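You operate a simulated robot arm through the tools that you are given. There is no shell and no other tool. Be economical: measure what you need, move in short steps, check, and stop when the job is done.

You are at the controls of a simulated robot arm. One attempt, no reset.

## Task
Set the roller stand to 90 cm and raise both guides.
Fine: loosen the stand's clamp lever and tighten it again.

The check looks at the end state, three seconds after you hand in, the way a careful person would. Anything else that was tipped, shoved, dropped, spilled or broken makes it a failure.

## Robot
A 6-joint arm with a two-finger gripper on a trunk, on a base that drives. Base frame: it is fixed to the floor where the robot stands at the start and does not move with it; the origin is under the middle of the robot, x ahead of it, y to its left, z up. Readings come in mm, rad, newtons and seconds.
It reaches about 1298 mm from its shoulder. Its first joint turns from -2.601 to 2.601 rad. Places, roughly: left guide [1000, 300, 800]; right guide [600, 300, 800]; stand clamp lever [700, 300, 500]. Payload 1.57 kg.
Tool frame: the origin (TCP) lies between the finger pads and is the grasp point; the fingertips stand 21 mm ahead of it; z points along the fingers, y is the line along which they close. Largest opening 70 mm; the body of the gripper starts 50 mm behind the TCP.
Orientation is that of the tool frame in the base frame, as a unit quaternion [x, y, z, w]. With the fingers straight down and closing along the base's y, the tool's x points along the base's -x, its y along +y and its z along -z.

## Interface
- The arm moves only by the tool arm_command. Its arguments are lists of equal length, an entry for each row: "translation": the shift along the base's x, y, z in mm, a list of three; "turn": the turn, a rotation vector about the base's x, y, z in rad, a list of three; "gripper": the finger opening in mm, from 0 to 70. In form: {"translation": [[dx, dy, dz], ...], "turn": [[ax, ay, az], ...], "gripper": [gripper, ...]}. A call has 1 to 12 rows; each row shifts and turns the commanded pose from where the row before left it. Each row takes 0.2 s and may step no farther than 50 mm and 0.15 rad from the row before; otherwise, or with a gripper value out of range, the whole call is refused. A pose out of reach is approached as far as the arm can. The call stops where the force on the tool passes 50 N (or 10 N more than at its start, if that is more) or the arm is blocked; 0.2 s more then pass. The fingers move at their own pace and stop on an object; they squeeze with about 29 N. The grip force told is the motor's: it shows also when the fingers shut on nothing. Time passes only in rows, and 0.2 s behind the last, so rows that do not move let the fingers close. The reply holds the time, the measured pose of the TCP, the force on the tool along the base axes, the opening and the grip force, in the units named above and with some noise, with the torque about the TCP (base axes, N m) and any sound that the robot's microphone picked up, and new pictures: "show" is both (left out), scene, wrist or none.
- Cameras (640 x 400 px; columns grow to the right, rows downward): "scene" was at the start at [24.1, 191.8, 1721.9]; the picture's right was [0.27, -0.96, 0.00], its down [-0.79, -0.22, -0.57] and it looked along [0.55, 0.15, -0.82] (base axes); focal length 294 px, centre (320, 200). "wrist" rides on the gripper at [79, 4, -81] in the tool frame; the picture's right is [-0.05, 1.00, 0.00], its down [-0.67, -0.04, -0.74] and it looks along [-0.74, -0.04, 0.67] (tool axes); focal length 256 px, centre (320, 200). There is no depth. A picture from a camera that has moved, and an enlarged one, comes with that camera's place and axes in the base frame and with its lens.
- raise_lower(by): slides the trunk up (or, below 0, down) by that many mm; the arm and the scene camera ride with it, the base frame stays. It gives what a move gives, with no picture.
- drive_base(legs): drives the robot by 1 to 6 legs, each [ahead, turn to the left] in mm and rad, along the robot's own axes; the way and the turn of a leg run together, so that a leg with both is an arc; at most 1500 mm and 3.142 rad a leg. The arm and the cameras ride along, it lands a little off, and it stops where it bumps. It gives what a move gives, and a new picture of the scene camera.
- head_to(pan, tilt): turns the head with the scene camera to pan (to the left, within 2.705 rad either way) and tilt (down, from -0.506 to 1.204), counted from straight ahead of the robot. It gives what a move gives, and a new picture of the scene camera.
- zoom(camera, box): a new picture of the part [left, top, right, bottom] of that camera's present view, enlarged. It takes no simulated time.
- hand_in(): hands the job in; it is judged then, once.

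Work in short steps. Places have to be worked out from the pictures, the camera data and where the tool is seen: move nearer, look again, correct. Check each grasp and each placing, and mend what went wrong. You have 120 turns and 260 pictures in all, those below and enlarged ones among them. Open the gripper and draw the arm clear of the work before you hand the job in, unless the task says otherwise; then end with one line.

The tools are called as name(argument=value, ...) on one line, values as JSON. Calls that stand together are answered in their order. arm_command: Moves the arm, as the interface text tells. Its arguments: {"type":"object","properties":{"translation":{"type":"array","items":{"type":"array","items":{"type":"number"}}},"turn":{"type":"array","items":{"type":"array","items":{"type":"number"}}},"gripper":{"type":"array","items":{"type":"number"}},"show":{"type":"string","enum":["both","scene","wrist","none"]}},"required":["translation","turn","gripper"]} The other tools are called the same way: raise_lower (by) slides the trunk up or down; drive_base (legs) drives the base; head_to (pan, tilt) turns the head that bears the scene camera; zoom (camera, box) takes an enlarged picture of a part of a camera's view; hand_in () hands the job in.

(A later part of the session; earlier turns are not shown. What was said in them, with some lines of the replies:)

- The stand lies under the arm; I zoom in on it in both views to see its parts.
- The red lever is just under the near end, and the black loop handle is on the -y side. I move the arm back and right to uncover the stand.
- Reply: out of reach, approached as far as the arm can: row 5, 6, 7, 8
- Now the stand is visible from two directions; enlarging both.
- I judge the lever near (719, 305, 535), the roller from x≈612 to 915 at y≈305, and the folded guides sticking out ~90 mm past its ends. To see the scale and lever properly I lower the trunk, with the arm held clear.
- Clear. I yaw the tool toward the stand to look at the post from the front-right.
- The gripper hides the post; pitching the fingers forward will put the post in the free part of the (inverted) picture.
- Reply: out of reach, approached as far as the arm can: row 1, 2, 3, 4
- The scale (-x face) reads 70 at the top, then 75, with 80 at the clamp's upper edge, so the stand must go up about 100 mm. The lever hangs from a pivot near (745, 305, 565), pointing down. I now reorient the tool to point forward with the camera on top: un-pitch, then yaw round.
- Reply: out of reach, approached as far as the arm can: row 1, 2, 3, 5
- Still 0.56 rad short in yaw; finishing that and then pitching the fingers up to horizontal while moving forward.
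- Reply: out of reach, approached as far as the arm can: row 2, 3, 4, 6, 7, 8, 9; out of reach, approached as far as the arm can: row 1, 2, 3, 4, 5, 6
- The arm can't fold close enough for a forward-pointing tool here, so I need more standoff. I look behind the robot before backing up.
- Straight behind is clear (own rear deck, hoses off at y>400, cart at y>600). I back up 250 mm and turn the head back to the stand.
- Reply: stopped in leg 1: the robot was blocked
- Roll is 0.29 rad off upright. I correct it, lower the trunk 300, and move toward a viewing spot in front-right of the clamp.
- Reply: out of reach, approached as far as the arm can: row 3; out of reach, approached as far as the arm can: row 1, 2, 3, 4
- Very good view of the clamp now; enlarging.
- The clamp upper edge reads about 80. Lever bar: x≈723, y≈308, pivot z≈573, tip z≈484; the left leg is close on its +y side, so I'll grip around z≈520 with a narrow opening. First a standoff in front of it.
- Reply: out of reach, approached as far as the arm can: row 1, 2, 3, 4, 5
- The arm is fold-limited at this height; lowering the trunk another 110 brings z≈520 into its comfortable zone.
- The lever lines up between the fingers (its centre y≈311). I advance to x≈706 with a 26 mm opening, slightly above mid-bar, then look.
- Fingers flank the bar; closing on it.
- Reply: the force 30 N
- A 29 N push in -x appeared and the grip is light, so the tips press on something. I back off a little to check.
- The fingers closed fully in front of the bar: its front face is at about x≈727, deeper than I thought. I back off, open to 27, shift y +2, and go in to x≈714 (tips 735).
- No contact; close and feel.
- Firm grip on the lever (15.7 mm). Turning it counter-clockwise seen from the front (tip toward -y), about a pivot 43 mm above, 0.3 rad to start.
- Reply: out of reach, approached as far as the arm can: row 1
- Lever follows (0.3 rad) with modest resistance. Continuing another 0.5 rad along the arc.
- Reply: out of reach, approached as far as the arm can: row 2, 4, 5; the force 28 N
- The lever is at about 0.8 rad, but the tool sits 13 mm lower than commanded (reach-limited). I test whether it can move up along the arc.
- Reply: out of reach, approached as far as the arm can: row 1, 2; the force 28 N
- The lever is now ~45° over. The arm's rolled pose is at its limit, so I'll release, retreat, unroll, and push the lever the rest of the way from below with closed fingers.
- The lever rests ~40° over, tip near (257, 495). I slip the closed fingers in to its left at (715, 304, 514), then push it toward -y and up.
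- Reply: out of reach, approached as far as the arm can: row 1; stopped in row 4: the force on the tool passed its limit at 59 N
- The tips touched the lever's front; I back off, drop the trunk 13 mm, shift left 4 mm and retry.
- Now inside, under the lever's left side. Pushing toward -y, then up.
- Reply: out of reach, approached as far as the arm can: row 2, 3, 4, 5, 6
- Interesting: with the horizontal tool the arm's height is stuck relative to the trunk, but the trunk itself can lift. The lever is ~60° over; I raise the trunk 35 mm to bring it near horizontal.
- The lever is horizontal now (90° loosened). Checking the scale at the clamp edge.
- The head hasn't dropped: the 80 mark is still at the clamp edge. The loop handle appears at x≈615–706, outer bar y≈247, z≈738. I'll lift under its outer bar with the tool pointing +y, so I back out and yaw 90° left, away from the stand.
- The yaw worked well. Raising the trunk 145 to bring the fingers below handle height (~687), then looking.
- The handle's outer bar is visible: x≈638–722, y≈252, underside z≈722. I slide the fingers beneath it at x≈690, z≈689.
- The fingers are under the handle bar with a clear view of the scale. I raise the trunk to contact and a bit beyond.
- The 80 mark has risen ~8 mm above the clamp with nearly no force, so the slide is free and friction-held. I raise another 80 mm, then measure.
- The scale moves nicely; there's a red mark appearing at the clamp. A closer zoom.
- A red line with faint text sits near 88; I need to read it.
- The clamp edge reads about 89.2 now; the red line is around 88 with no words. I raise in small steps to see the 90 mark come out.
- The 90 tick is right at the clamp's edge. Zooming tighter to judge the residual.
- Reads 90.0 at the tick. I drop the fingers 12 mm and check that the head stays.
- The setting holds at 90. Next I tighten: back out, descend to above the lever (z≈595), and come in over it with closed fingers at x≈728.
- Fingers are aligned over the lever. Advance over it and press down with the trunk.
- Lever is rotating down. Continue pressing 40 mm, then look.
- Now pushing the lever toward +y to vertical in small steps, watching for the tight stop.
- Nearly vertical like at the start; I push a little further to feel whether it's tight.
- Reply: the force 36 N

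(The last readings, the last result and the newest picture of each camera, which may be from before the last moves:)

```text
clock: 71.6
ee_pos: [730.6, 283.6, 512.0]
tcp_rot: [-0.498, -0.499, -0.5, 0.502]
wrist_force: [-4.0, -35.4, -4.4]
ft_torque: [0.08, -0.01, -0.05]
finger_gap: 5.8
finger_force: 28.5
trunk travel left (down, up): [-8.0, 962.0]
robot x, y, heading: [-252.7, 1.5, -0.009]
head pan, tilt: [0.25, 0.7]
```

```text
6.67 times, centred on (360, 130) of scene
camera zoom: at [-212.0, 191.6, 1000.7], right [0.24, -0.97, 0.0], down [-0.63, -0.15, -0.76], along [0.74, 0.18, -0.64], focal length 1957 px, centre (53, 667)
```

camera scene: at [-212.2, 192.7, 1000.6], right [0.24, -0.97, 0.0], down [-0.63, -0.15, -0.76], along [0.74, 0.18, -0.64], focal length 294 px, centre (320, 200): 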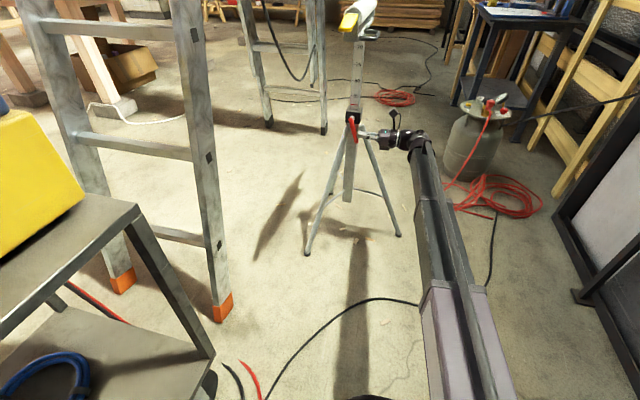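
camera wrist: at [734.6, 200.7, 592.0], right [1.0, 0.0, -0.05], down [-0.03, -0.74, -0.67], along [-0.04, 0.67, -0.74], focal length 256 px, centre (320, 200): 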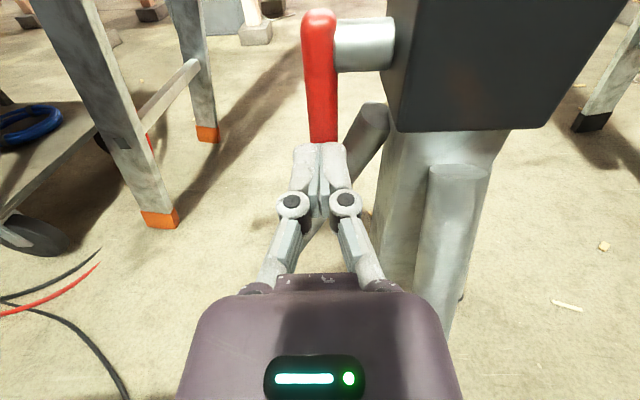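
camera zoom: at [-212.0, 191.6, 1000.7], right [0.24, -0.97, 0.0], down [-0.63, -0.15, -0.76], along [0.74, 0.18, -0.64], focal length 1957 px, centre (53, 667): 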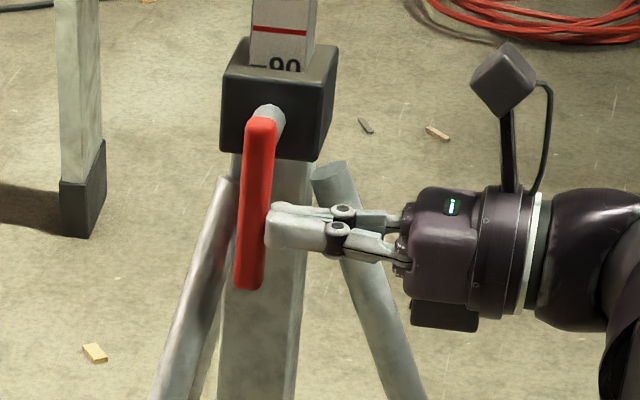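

The lever hits a firm stop at 35 N: tight. I back out and rise to look at the near (right) guide, scale still at 90.

arm_command(translation=[[0, -30, 0], [0, -40, 0], [0, -40, 0], [-30, -20, 0], [-40, 0, 0], [-40, 0, 0]], turn=[[0, 0, 0], [0, 0, 0], [0, 0, 0], [0, 0, 0], [0, 0, 0], [0, 0, 0]], gripper=[0, 0, 0, 0, 0, 0], show="none")

raise_lower(by=330)

arm_command(translation=[[0, 0, 0]], turn=[[0, 0, 0]], gripper=[0])

zoom(camera="scene", box=[300, 60, 440, 220])

```text
clock: 73.0
ee_pos: [617.1, 158.6, 514.1]
tcp_rot: [-0.497, -0.499, -0.5, 0.504]
wrist_force: [-0.1, 0.0, -0.4]
ft_torque: [-0.02, 0.0, 0.04]
finger_gap: 0.0
finger_force: 28.8
trunk travel left (down, up): [-8.0, 962.0]
robot x, y, heading: [-251.2, 2.2, -0.011]
head pan, tilt: [0.25, 0.7]
```

```text
clock: 76.2
ee_pos: [617.5, 158.5, 843.0]
tcp_rot: [-0.498, -0.499, -0.501, 0.502]
wrist_force: [0.8, -0.4, -0.8]
ft_torque: [0.0, 0.01, 0.01]
finger_gap: 0.0
finger_force: 28.6
trunk travel left (down, up): [-338.0, 632.0]
robot x, y, heading: [-253.8, -1.9, -0.011]
head pan, tilt: [0.25, 0.7]
```

```text
clock: 76.6
ee_pos: [617.0, 159.2, 844.3]
tcp_rot: [-0.498, -0.498, -0.501, 0.503]
wrist_force: [-0.1, -0.1, 0.3]
ft_torque: [-0.04, 0.01, 0.03]
finger_gap: 0.2
finger_force: 29.2
trunk travel left (down, up): [-338.0, 632.0]
robot x, y, heading: [-249.8, -2.2, -0.01]
head pan, tilt: [0.25, 0.7]
camera scene: at [-212.3, 192.7, 1330.5], right [0.24, -0.97, 0.0], down [-0.63, -0.15, -0.76], along [0.74, 0.18, -0.64], focal length 294 px, centre (320, 200)
camera wrist: at [621.3, 77.1, 922.3], right [1.0, 0.0, -0.05], down [-0.03, -0.74, -0.67], along [-0.04, 0.67, -0.74], focal length 256 px, centre (320, 200)
```

scene: 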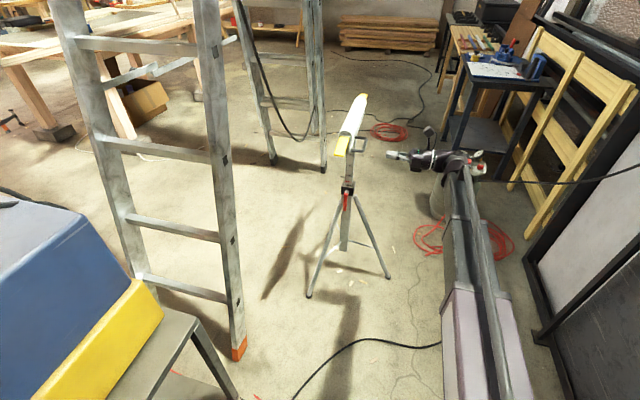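
wrist: 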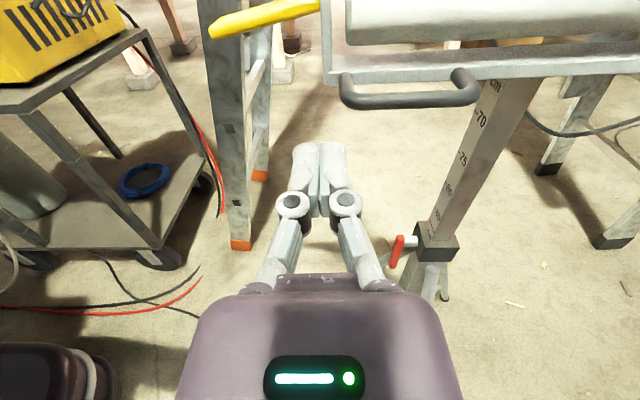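

```text
2.50 times, centred on (370, 140) of scene
camera zoom: at [-212.3, 192.7, 1330.5], right [0.24, -0.97, 0.0], down [-0.63, -0.15, -0.76], along [0.74, 0.18, -0.64], focal length 734 px, centre (195, 350)
```

zoom: 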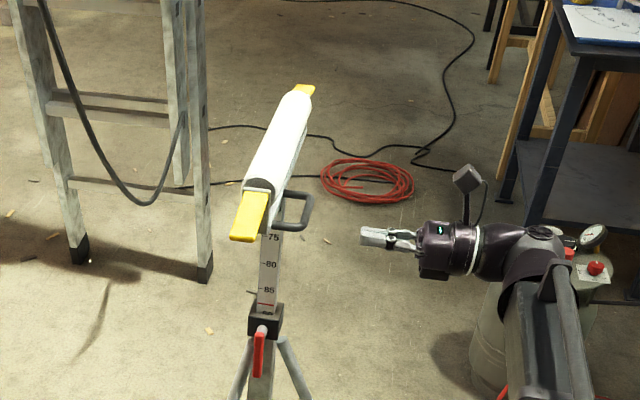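

The near guide droops slightly: hinge ≈(618, 305, 882), tip ≈(535, 305, 867). I bring the closed fingers under it at x≈572, then lift.

arm_command(translation=[[-23, 20, 0], [-22, 30, 0], [0, 45, 0], [0, 45, 0]], turn=[[0, 0, 0], [0, 0, 0], [0, 0, 0], [0, 0, 0]], gripper=[0, 0, 0, 0])

zoom(camera="scene", box=[300, 60, 440, 220])

```text
clock: 77.6
ee_pos: [570.3, 297.8, 843.8]
tcp_rot: [-0.498, -0.499, -0.5, 0.503]
wrist_force: [-0.2, -1.0, 0.1]
ft_torque: [-0.01, 0.01, -0.01]
finger_gap: 0.3
finger_force: 28.3
trunk travel left (down, up): [-338.0, 632.0]
robot x, y, heading: [-250.6, -0.9, -0.011]
head pan, tilt: [0.25, 0.7]
camera scene: at [-212.2, 192.3, 1330.6], right [0.24, -0.97, 0.0], down [-0.63, -0.15, -0.77], along [0.74, 0.18, -0.64], focal length 294 px, centre (320, 200)
camera wrist: at [574.0, 215.8, 922.2], right [1.0, 0.0, -0.05], down [-0.03, -0.74, -0.67], along [-0.04, 0.67, -0.74], focal length 256 px, centre (320, 200)
```

scene: 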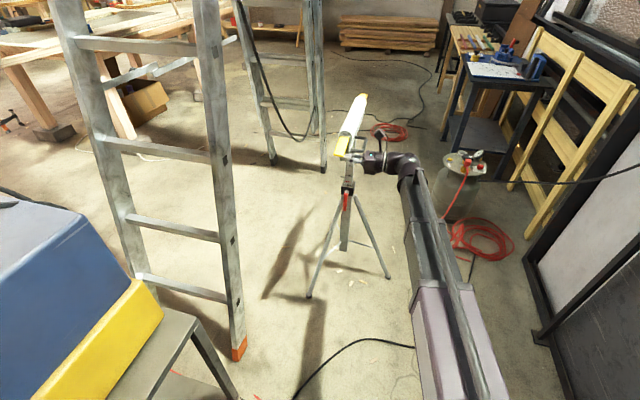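
wrist: 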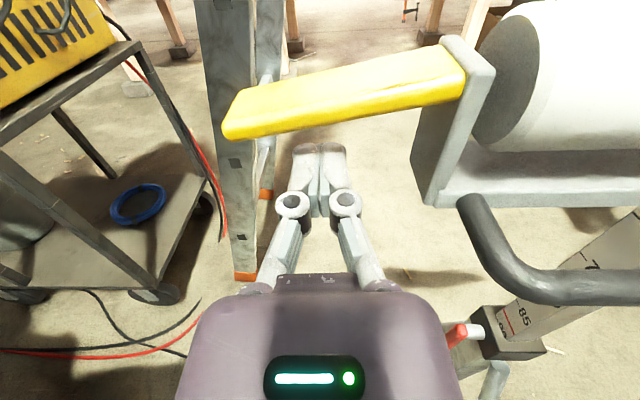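

```text
2.50 times, centred on (370, 140) of scene
camera zoom: at [-212.2, 192.3, 1330.6], right [0.24, -0.97, 0.0], down [-0.63, -0.15, -0.77], along [0.74, 0.18, -0.64], focal length 734 px, centre (195, 350)
```

zoom: 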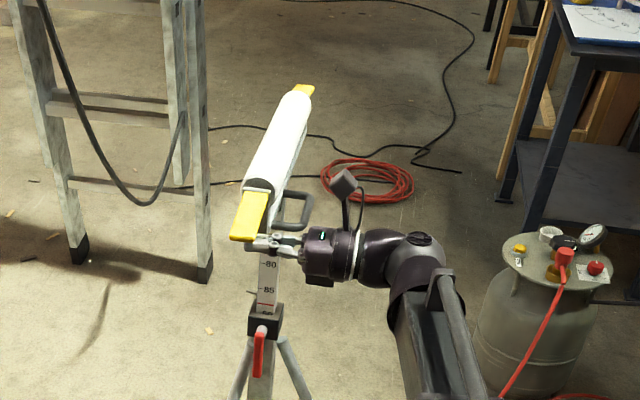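

Fingers are beneath the guide. Raising the trunk 70 to lift it.

raise_lower(by=35)

raise_lower(by=35)

arm_command(translation=[[0, 0, 0]], turn=[[0, 0, 0]], gripper=[0], show="wrist")

```text
clock: 78.4
ee_pos: [570.1, 297.5, 879.2]
tcp_rot: [-0.498, -0.498, -0.501, 0.503]
wrist_force: [-0.4, 0.5, 0.9]
ft_torque: [0.0, 0.01, 0.0]
finger_gap: 0.0
finger_force: 29.0
trunk travel left (down, up): [-373.0, 597.0]
robot x, y, heading: [-252.5, -1.4, -0.009]
head pan, tilt: [0.25, 0.7]
```

```text
clock: 79.2
ee_pos: [570.4, 297.3, 912.2]
tcp_rot: [-0.498, -0.499, -0.5, 0.503]
wrist_force: [-0.6, 0.3, -0.2]
ft_torque: [-0.01, -0.02, -0.04]
finger_gap: 0.1
finger_force: 28.8
trunk travel left (down, up): [-408.0, 562.0]
robot x, y, heading: [-250.7, -2.0, -0.011]
head pan, tilt: [0.25, 0.7]
```

```text
clock: 79.6
ee_pos: [568.9, 296.9, 914.3]
tcp_rot: [-0.499, -0.499, -0.501, 0.501]
wrist_force: [0.9, 0.4, -0.3]
ft_torque: [0.0, 0.01, 0.02]
finger_gap: 0.0
finger_force: 29.0
trunk travel left (down, up): [-408.0, 562.0]
robot x, y, heading: [-253.4, -5.2, -0.01]
head pan, tilt: [0.25, 0.7]
camera wrist: at [573.8, 215.9, 992.1], right [1.0, 0.0, -0.05], down [-0.03, -0.74, -0.67], along [-0.04, 0.67, -0.74], focal length 256 px, centre (320, 200)
```

wrist: 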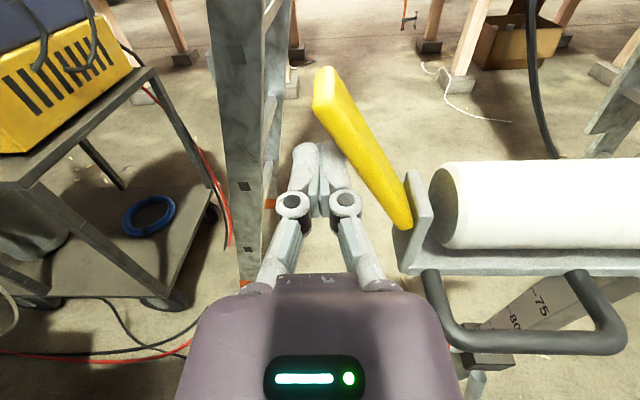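

The guide is ~60° up. I raise 20 more and push +x until it's vertical/stops.

raise_lower(by=20)

arm_command(translation=[[5, 0, 0], [5, 0, 0], [4, 0, 0], [3, 0, 0]], turn=[[0, 0, 0], [0, 0, 0], [0, 0, 0], [0, 0, 0]], gripper=[0, 0, 0, 0])

```text
clock: 80.3
ee_pos: [569.5, 296.4, 933.1]
tcp_rot: [-0.498, -0.501, -0.499, 0.502]
wrist_force: [0.9, -0.1, -0.4]
ft_torque: [-0.03, -0.02, 0.02]
finger_gap: 0.0
finger_force: 28.6
trunk travel left (down, up): [-428.0, 542.0]
robot x, y, heading: [-251.7, 0.5, -0.015]
head pan, tilt: [0.25, 0.7]
```

```text
clock: 81.3
ee_pos: [587.0, 296.7, 932.2]
tcp_rot: [-0.498, -0.499, -0.5, 0.503]
wrist_force: [1.4, -0.8, 0.3]
ft_torque: [0.03, 0.0, 0.01]
finger_gap: 0.4
finger_force: 28.9
trunk travel left (down, up): [-428.0, 542.0]
robot x, y, heading: [-249.9, -0.3, -0.011]
head pan, tilt: [0.25, 0.7]
camera scene: at [-212.3, 192.7, 1420.6], right [0.24, -0.97, 0.0], down [-0.63, -0.15, -0.76], along [0.74, 0.18, -0.64], focal length 294 px, centre (320, 200)
camera wrist: at [590.8, 215.9, 1012.2], right [1.0, 0.0, -0.05], down [-0.03, -0.74, -0.67], along [-0.04, 0.67, -0.74], focal length 256 px, centre (320, 200)
```

scene: 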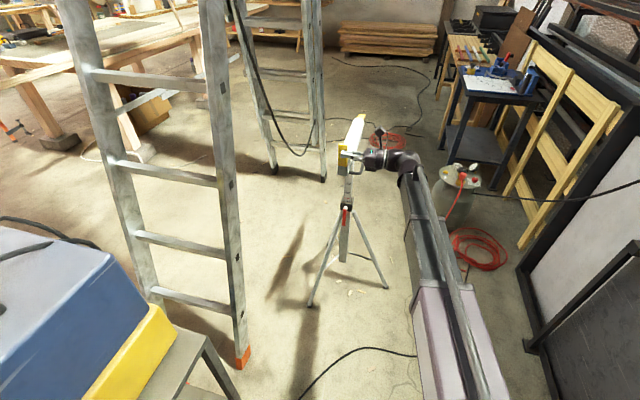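
wrist: 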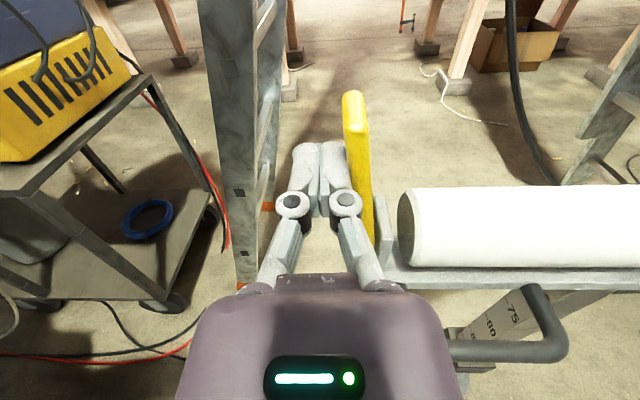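

Nearly upright. A few more small pushes to find its stop.

arm_command(translation=[[2, 0, 0], [2, 0, 0], [2, 0, 0]], turn=[[0, 0, 0], [0, 0, 0], [0, 0, 0]], gripper=[0, 0, 0], show="wrist")

```text
clock: 82.1
ee_pos: [591.6, 297.5, 933.5]
tcp_rot: [-0.498, -0.499, -0.5, 0.503]
wrist_force: [0.4, 0.9, -0.3]
ft_torque: [-0.04, -0.02, 0.01]
finger_gap: 0.0
finger_force: 28.3
trunk travel left (down, up): [-428.0, 542.0]
robot x, y, heading: [-255.3, 1.9, -0.017]
head pan, tilt: [0.25, 0.7]
camera wrist: at [595.9, 216.2, 1012.0], right [1.0, 0.0, -0.05], down [-0.03, -0.74, -0.67], along [-0.04, 0.67, -0.74], focal length 256 px, centre (320, 200)
```

wrist: 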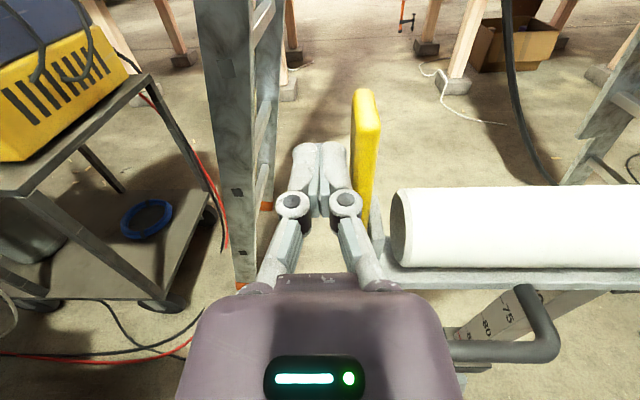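

It's about 4° short of vertical, no stop yet; pushing a little more.

arm_command(translation=[[2, 0, 0], [2, 0, 0], [1, 0, 0]], turn=[[0, 0, 0], [0, 0, 0], [0, 0, 0]], gripper=[0, 0, 0], show="wrist")

```text
clock: 82.9
ee_pos: [594.1, 297.2, 933.0]
tcp_rot: [-0.497, -0.501, -0.499, 0.503]
wrist_force: [-19.0, -1.6, -8.1]
ft_torque: [0.01, 0.08, 0.0]
finger_gap: 0.0
finger_force: 28.4
trunk travel left (down, up): [-428.0, 542.0]
robot x, y, heading: [-249.9, -3.9, -0.011]
head pan, tilt: [0.25, 0.7]
camera wrist: at [599.1, 216.3, 1012.7], right [1.0, 0.01, -0.05], down [-0.03, -0.74, -0.67], along [-0.04, 0.67, -0.74], focal length 256 px, centre (320, 200)
```

wrist: 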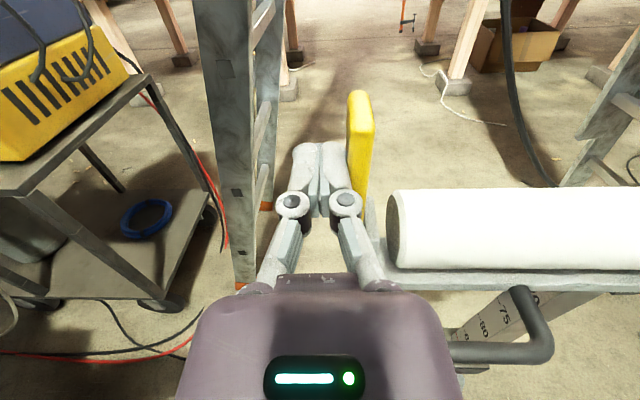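

Stop reached at 19 N: the near guide is up. I back off and check it stays.

arm_command(translation=[[-15, 0, 0], [-10, -20, 0], [0, -40, 0], [0, -45, 0], [0, -45, 0]], turn=[[0, 0, 0], [0, 0, 0], [0, 0, 0], [0, 0, 0], [0, 0, 0]], gripper=[0, 0, 0, 0, 0])

zoom(camera="scene", box=[310, 80, 410, 200])

```text
clock: 84.1
ee_pos: [574.0, 145.1, 933.8]
tcp_rot: [-0.498, -0.499, -0.5, 0.503]
wrist_force: [0.2, 0.0, -0.1]
ft_torque: [0.01, 0.0, 0.02]
finger_gap: 0.2
finger_force: 28.6
out of reach, approached as far as the arm can: row 5
trunk travel left (down, up): [-428.0, 542.0]
robot x, y, heading: [-252.2, -1.5, -0.008]
head pan, tilt: [0.25, 0.7]
camera scene: at [-212.2, 192.8, 1420.5], right [0.24, -0.97, 0.0], down [-0.63, -0.15, -0.76], along [0.74, 0.18, -0.64], focal length 294 px, centre (320, 200)
camera wrist: at [577.4, 65.0, 1012.0], right [1.0, 0.0, -0.05], down [-0.03, -0.74, -0.67], along [-0.04, 0.67, -0.74], focal length 256 px, centre (320, 200)
```

scene: 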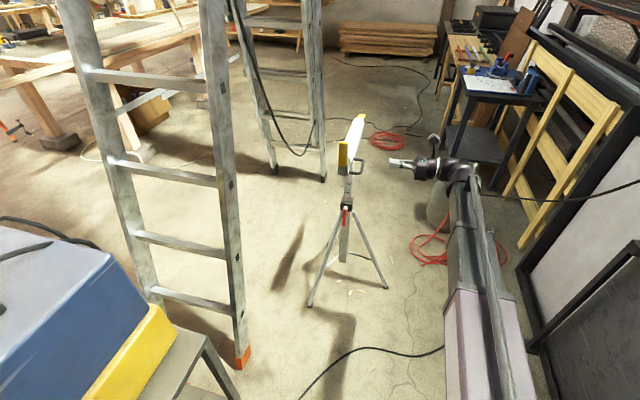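
wrist: 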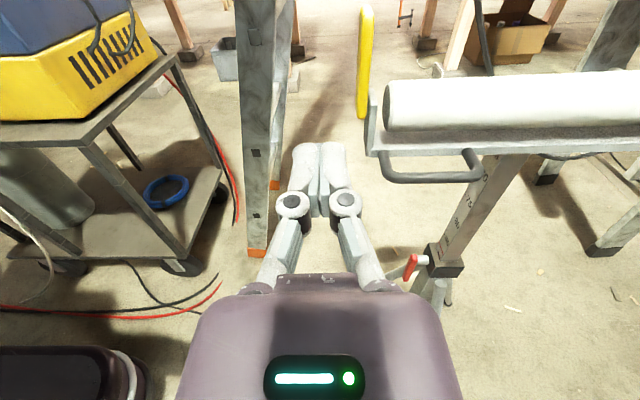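

```text
3.33 times, centred on (360, 140) of scene
camera zoom: at [-212.2, 192.8, 1420.5], right [0.24, -0.97, 0.0], down [-0.63, -0.15, -0.76], along [0.74, 0.18, -0.64], focal length 978 px, centre (187, 400)
```

zoom: 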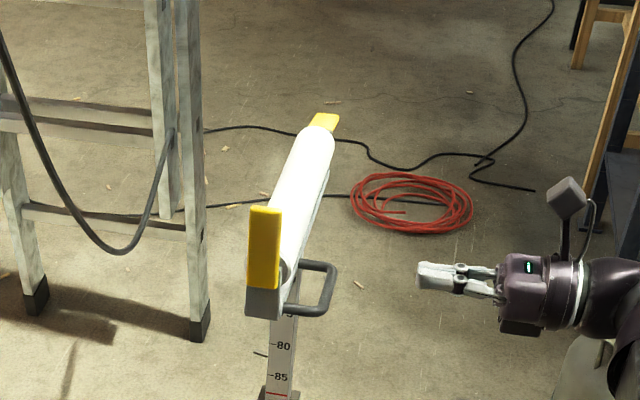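

Near guide stands up by itself. For the far guide I drive forward 150 mm with the arm clear to the side, and lower the trunk 88.

drive_base(legs=[[150, 0]])

raise_lower(by=-95)

arm_command(translation=[[45, 0, 0], [45, 0, 0], [45, 0, 0], [45, 0, 0], [45, 0, 0]], turn=[[0, 0, 0], [0, 0, 0], [0, 0, 0], [0, 0, 0], [0, 0, 0]], gripper=[0, 0, 0, 0, 0])

```text
clock: 85.6
ee_pos: [723.4, 145.6, 934.2]
tcp_rot: [-0.497, -0.5, -0.499, 0.503]
wrist_force: [-0.4, 0.2, -0.1]
ft_torque: [-0.05, -0.02, 0.0]
finger_gap: 0.2
finger_force: 28.7
trunk travel left (down, up): [-428.0, 542.0]
robot x, y, heading: [-99.1, 0.3, -0.012]
head pan, tilt: [0.25, 0.7]
camera scene: at [-61.9, 191.2, 1420.6], right [0.24, -0.97, 0.0], down [-0.63, -0.15, -0.77], along [0.74, 0.18, -0.64], focal length 294 px, centre (320, 200)
```

scene: 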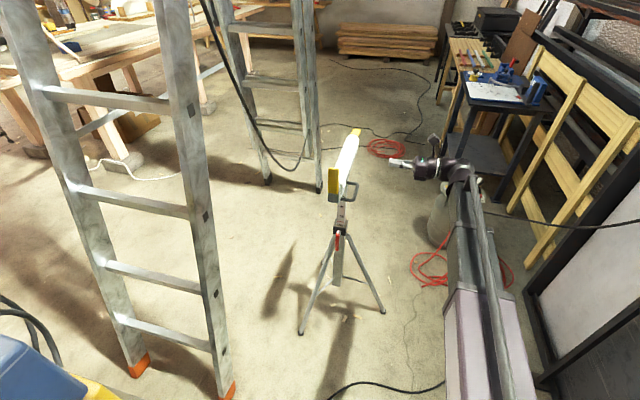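

```text
clock: 86.9
ee_pos: [725.0, 144.8, 839.0]
tcp_rot: [-0.499, -0.499, -0.5, 0.502]
wrist_force: [0.2, -0.3, -0.7]
ft_torque: [0.01, -0.01, 0.0]
finger_gap: 0.1
finger_force: 28.5
trunk travel left (down, up): [-333.0, 637.0]
robot x, y, heading: [-100.5, -2.1, -0.008]
head pan, tilt: [0.25, 0.7]
```

```text
clock: 88.1
ee_pos: [946.6, 148.5, 839.2]
tcp_rot: [-0.498, -0.5, -0.5, 0.503]
wrist_force: [-0.7, -0.5, -0.1]
ft_torque: [0.04, 0.0, -0.02]
finger_gap: 0.0
finger_force: 28.9
trunk travel left (down, up): [-333.0, 637.0]
robot x, y, heading: [-99.4, -4.4, -0.009]
head pan, tilt: [0.25, 0.7]
camera scene: at [-61.7, 191.2, 1325.5], right [0.24, -0.97, 0.0], down [-0.63, -0.15, -0.76], along [0.74, 0.18, -0.64], focal length 294 px, centre (320, 200)
camera wrist: at [949.8, 65.8, 917.0], right [1.0, 0.0, -0.05], down [-0.03, -0.74, -0.67], along [-0.04, 0.67, -0.74], focal length 256 px, centre (320, 200)
```

scene: 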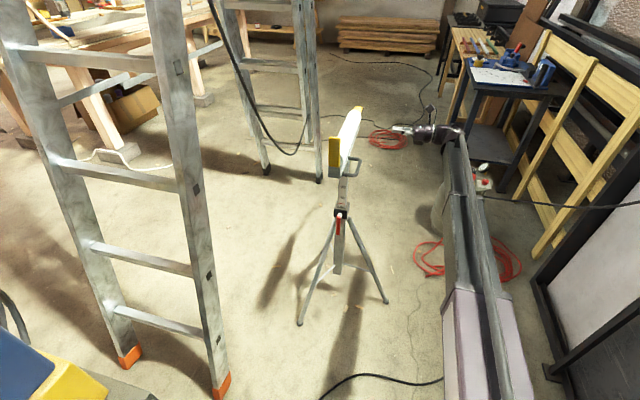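
wrist: 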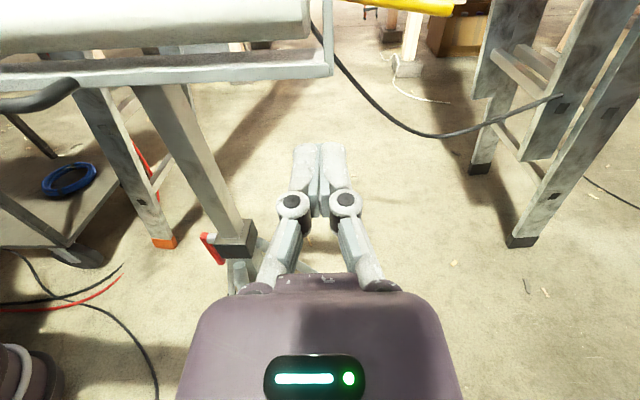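

The far hinge is at about x≈955 and the guide tip at (1044, 305, 867). I go to x≈998 and in under it at y≈298.

arm_command(translation=[[25, 20, 0], [25, 20, 0], [0, 40, 0], [0, 40, 0], [0, 30, 0]], turn=[[0, 0, 0], [0, 0, 0], [0, 0, 0], [0, 0, 0], [0, 0, 0]], gripper=[0, 0, 0, 0, 0])

```text
clock: 89.3
ee_pos: [1001.7, 296.4, 839.3]
tcp_rot: [-0.498, -0.498, -0.501, 0.503]
wrist_force: [0.4, -0.1, -0.9]
ft_torque: [-0.03, 0.0, 0.01]
finger_gap: 0.0
finger_force: 28.7
trunk travel left (down, up): [-333.0, 637.0]
robot x, y, heading: [-103.0, -1.9, -0.01]
head pan, tilt: [0.25, 0.7]
camera scene: at [-61.6, 191.0, 1325.6], right [0.24, -0.97, 0.0], down [-0.63, -0.15, -0.76], along [0.74, 0.18, -0.64], focal length 294 px, centre (320, 200)
camera wrist: at [1004.6, 214.6, 917.1], right [1.0, 0.0, -0.05], down [-0.03, -0.74, -0.67], along [-0.04, 0.67, -0.74], focal length 256 px, centre (320, 200)
```

scene: 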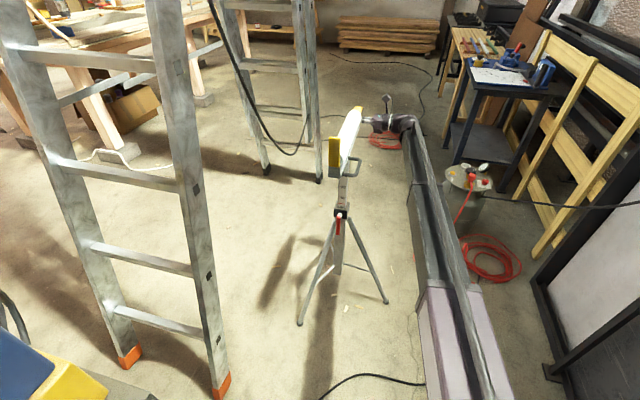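
wrist: 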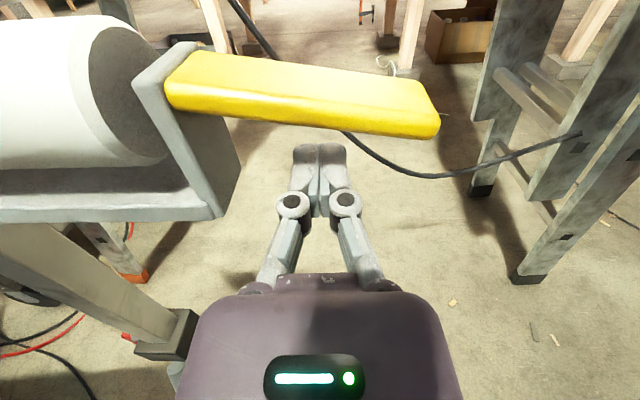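

Well placed under the guide. Lifting in two steps.

raise_lower(by=38)

raise_lower(by=37)

arm_command(translation=[[0, 0, 0]], turn=[[0, 0, 0]], gripper=[0], show="wrist")

```text
clock: 90.1
ee_pos: [1000.5, 295.8, 876.0]
tcp_rot: [-0.498, -0.499, -0.5, 0.503]
wrist_force: [-0.2, 0.1, 1.0]
ft_torque: [-0.02, 0.01, 0.01]
finger_gap: 0.0
finger_force: 28.6
trunk travel left (down, up): [-371.0, 599.0]
robot x, y, heading: [-102.8, 1.0, -0.011]
head pan, tilt: [0.25, 0.7]
```

```text
clock: 91.0
ee_pos: [1002.8, 295.8, 913.7]
tcp_rot: [-0.498, -0.498, -0.501, 0.503]
wrist_force: [-0.2, -0.4, 0.4]
ft_torque: [0.02, -0.02, 0.02]
finger_gap: 0.0
finger_force: 28.8
trunk travel left (down, up): [-408.0, 562.0]
robot x, y, heading: [-103.3, 1.8, -0.011]
head pan, tilt: [0.25, 0.7]
```

```text
clock: 91.3
ee_pos: [1000.7, 295.9, 914.3]
tcp_rot: [-0.498, -0.499, -0.5, 0.503]
wrist_force: [0.0, 0.1, 0.0]
ft_torque: [0.0, -0.03, 0.0]
finger_gap: 0.2
finger_force: 28.5
trunk travel left (down, up): [-408.0, 562.0]
robot x, y, heading: [-102.5, -2.8, -0.012]
head pan, tilt: [0.25, 0.7]
camera wrist: at [1004.4, 214.6, 992.1], right [1.0, 0.0, -0.05], down [-0.03, -0.74, -0.67], along [-0.04, 0.67, -0.74], focal length 256 px, centre (320, 200)
```

wrist: 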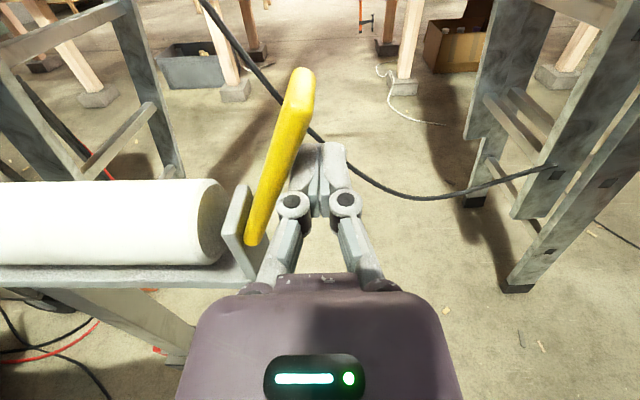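

About 65° up. Raise 20 and push toward -x in steps.

raise_lower(by=20)

arm_command(translation=[[-4, 0, 0], [-4, 0, 0], [-4, 0, 0], [-3, 0, 0], [-3, 0, 0]], turn=[[0, 0, 0], [0, 0, 0], [0, 0, 0], [0, 0, 0], [0, 0, 0]], gripper=[0, 0, 0, 0, 0], show="wrist")

```text
clock: 92.0
ee_pos: [1001.1, 295.7, 933.4]
tcp_rot: [-0.498, -0.499, -0.5, 0.503]
wrist_force: [-0.4, 0.1, -0.7]
ft_torque: [-0.04, 0.02, -0.01]
finger_gap: 0.4
finger_force: 28.5
trunk travel left (down, up): [-428.0, 542.0]
robot x, y, heading: [-99.8, -2.2, -0.01]
head pan, tilt: [0.25, 0.7]
```

```text
clock: 93.2
ee_pos: [983.7, 295.2, 932.3]
tcp_rot: [-0.499, -0.499, -0.5, 0.502]
wrist_force: [-0.3, -0.7, 0.4]
ft_torque: [0.01, 0.02, 0.02]
finger_gap: 0.0
finger_force: 28.6
trunk travel left (down, up): [-428.0, 542.0]
robot x, y, heading: [-99.3, -2.3, -0.008]
head pan, tilt: [0.25, 0.7]
camera wrist: at [987.8, 214.4, 1011.9], right [1.0, 0.0, -0.05], down [-0.03, -0.74, -0.67], along [-0.04, 0.67, -0.74], focal length 256 px, centre (320, 200)
```

wrist: 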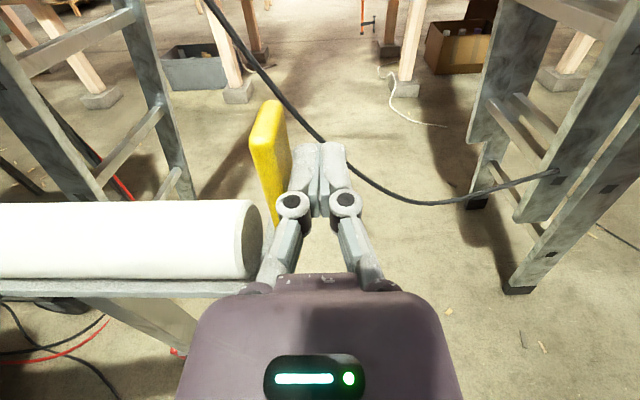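

Close to vertical; continuing in 2–3 mm steps to feel the stop.

arm_command(translation=[[-3, 0, 0], [-2, 0, 0], [-2, 0, 0], [-2, 0, 0]], turn=[[0, 0, 0], [0, 0, 0], [0, 0, 0], [0, 0, 0]], gripper=[0, 0, 0, 0], show="wrist")

```text
clock: 94.4
ee_pos: [981.0, 294.8, 931.8]
tcp_rot: [0.502, 0.494, 0.504, -0.5]
wrist_force: [12.2, 2.2, -0.5]
ft_torque: [0.0, -0.04, 0.05]
finger_gap: 0.0
finger_force: 28.8
trunk travel left (down, up): [-428.0, 542.0]
robot x, y, heading: [-102.1, 1.0, -0.006]
head pan, tilt: [0.25, 0.7]
stopped in row 4: the force on the tool passed its limit at 51 N (the readings are from after the stop); the commanded pose is now the measured one
camera wrist: at [984.3, 213.1, 1010.5], right [1.0, -0.01, -0.06], down [-0.05, -0.74, -0.67], along [-0.04, 0.67, -0.74], focal length 256 px, centre (320, 200)
```

wrist: 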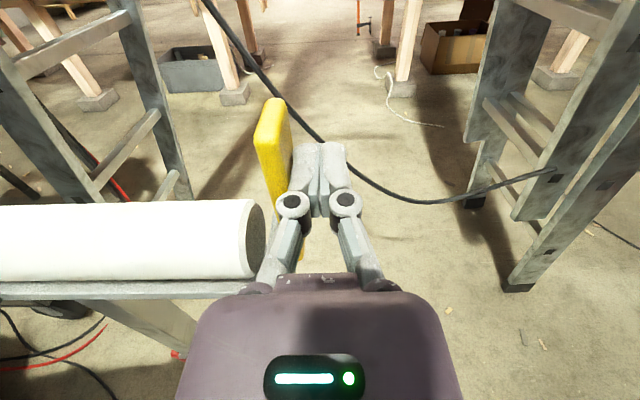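

Hard stop reached. Back off and check everything.

arm_command(translation=[[12, 0, 0], [12, -15, 0], [0, -40, 0], [0, -45, 0], [0, -45, 0], [-30, -20, 0], [-40, 0, 0]], turn=[[0, 0, 0], [0, 0, 0], [0, 0, 0], [0, 0, 0], [0, 0, 0], [0, 0, 0], [0, 0, 0]], gripper=[0, 0, 0, 0, 0, 0, 30])

zoom(camera="scene", box=[270, 80, 430, 360])

zoom(camera="scene", box=[320, 190, 362, 230])

```text
clock: 96.0
ee_pos: [928.8, 131.3, 933.3]
tcp_rot: [0.5, 0.495, 0.504, -0.502]
wrist_force: [-0.5, -0.4, 0.5]
ft_torque: [-0.01, 0.01, 0.03]
finger_gap: 30.0
finger_force: 0.0
trunk travel left (down, up): [-428.0, 542.0]
robot x, y, heading: [-99.7, 1.1, -0.007]
head pan, tilt: [0.25, 0.7]
camera scene: at [-61.5, 191.1, 1420.6], right [0.24, -0.97, 0.0], down [-0.63, -0.15, -0.77], along [0.74, 0.18, -0.64], focal length 294 px, centre (320, 200)
camera wrist: at [931.3, 50.4, 1012.5], right [1.0, -0.01, -0.06], down [-0.04, -0.74, -0.67], along [-0.04, 0.67, -0.74], focal length 256 px, centre (320, 200)
```

scene: 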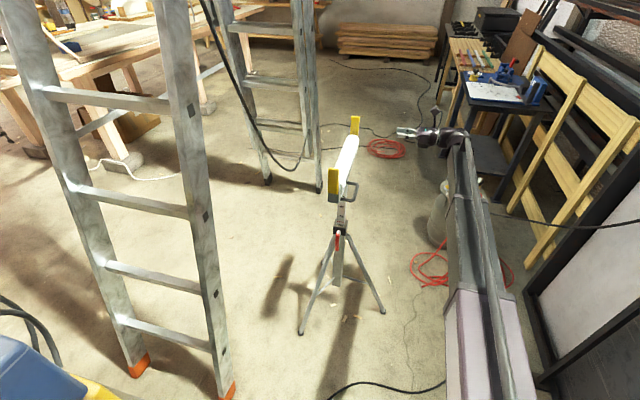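
wrist: 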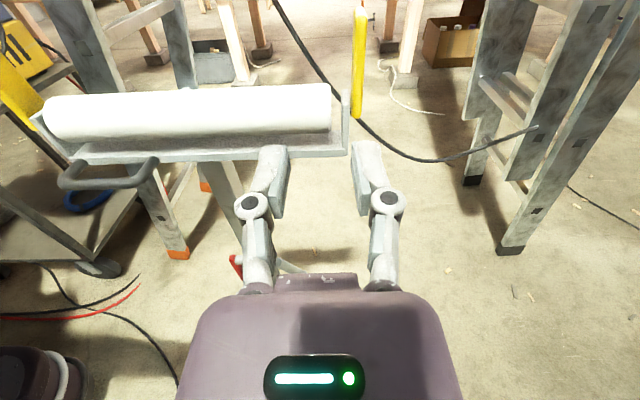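

```text
1.43 times, centred on (350, 220) of scene
camera zoom: at [-61.5, 191.1, 1420.6], right [0.24, -0.97, 0.0], down [-0.63, -0.15, -0.77], along [0.74, 0.18, -0.64], focal length 419 px, centre (277, 171)
```

zoom: 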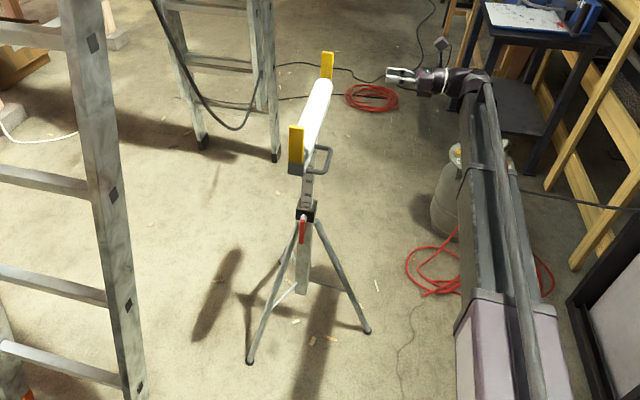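

```text
10.00 times, centred on (341, 210) of scene
camera zoom: at [-61.5, 191.1, 1420.6], right [0.24, -0.97, 0.0], down [-0.63, -0.15, -0.77], along [0.74, 0.18, -0.64], focal length 2935 px, centre (110, 100)
```

zoom: 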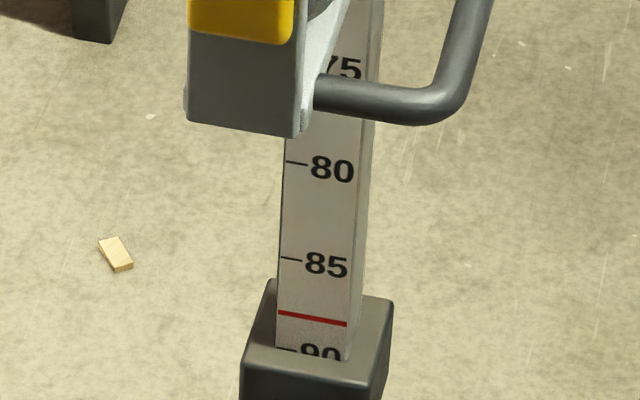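

The scale reads 90, the lever is back down on its stop, both guides stand upright, and the arm is clear with the gripper open. Handing in.

hand_in()

```text
The job is handed in.
```

I set the stand to 90 cm (the 90 tick sits at the clamp's top edge), turned the clamp lever back to its firm stop and raised both guides upright, then handed the job in with the arm clear and the gripper open.
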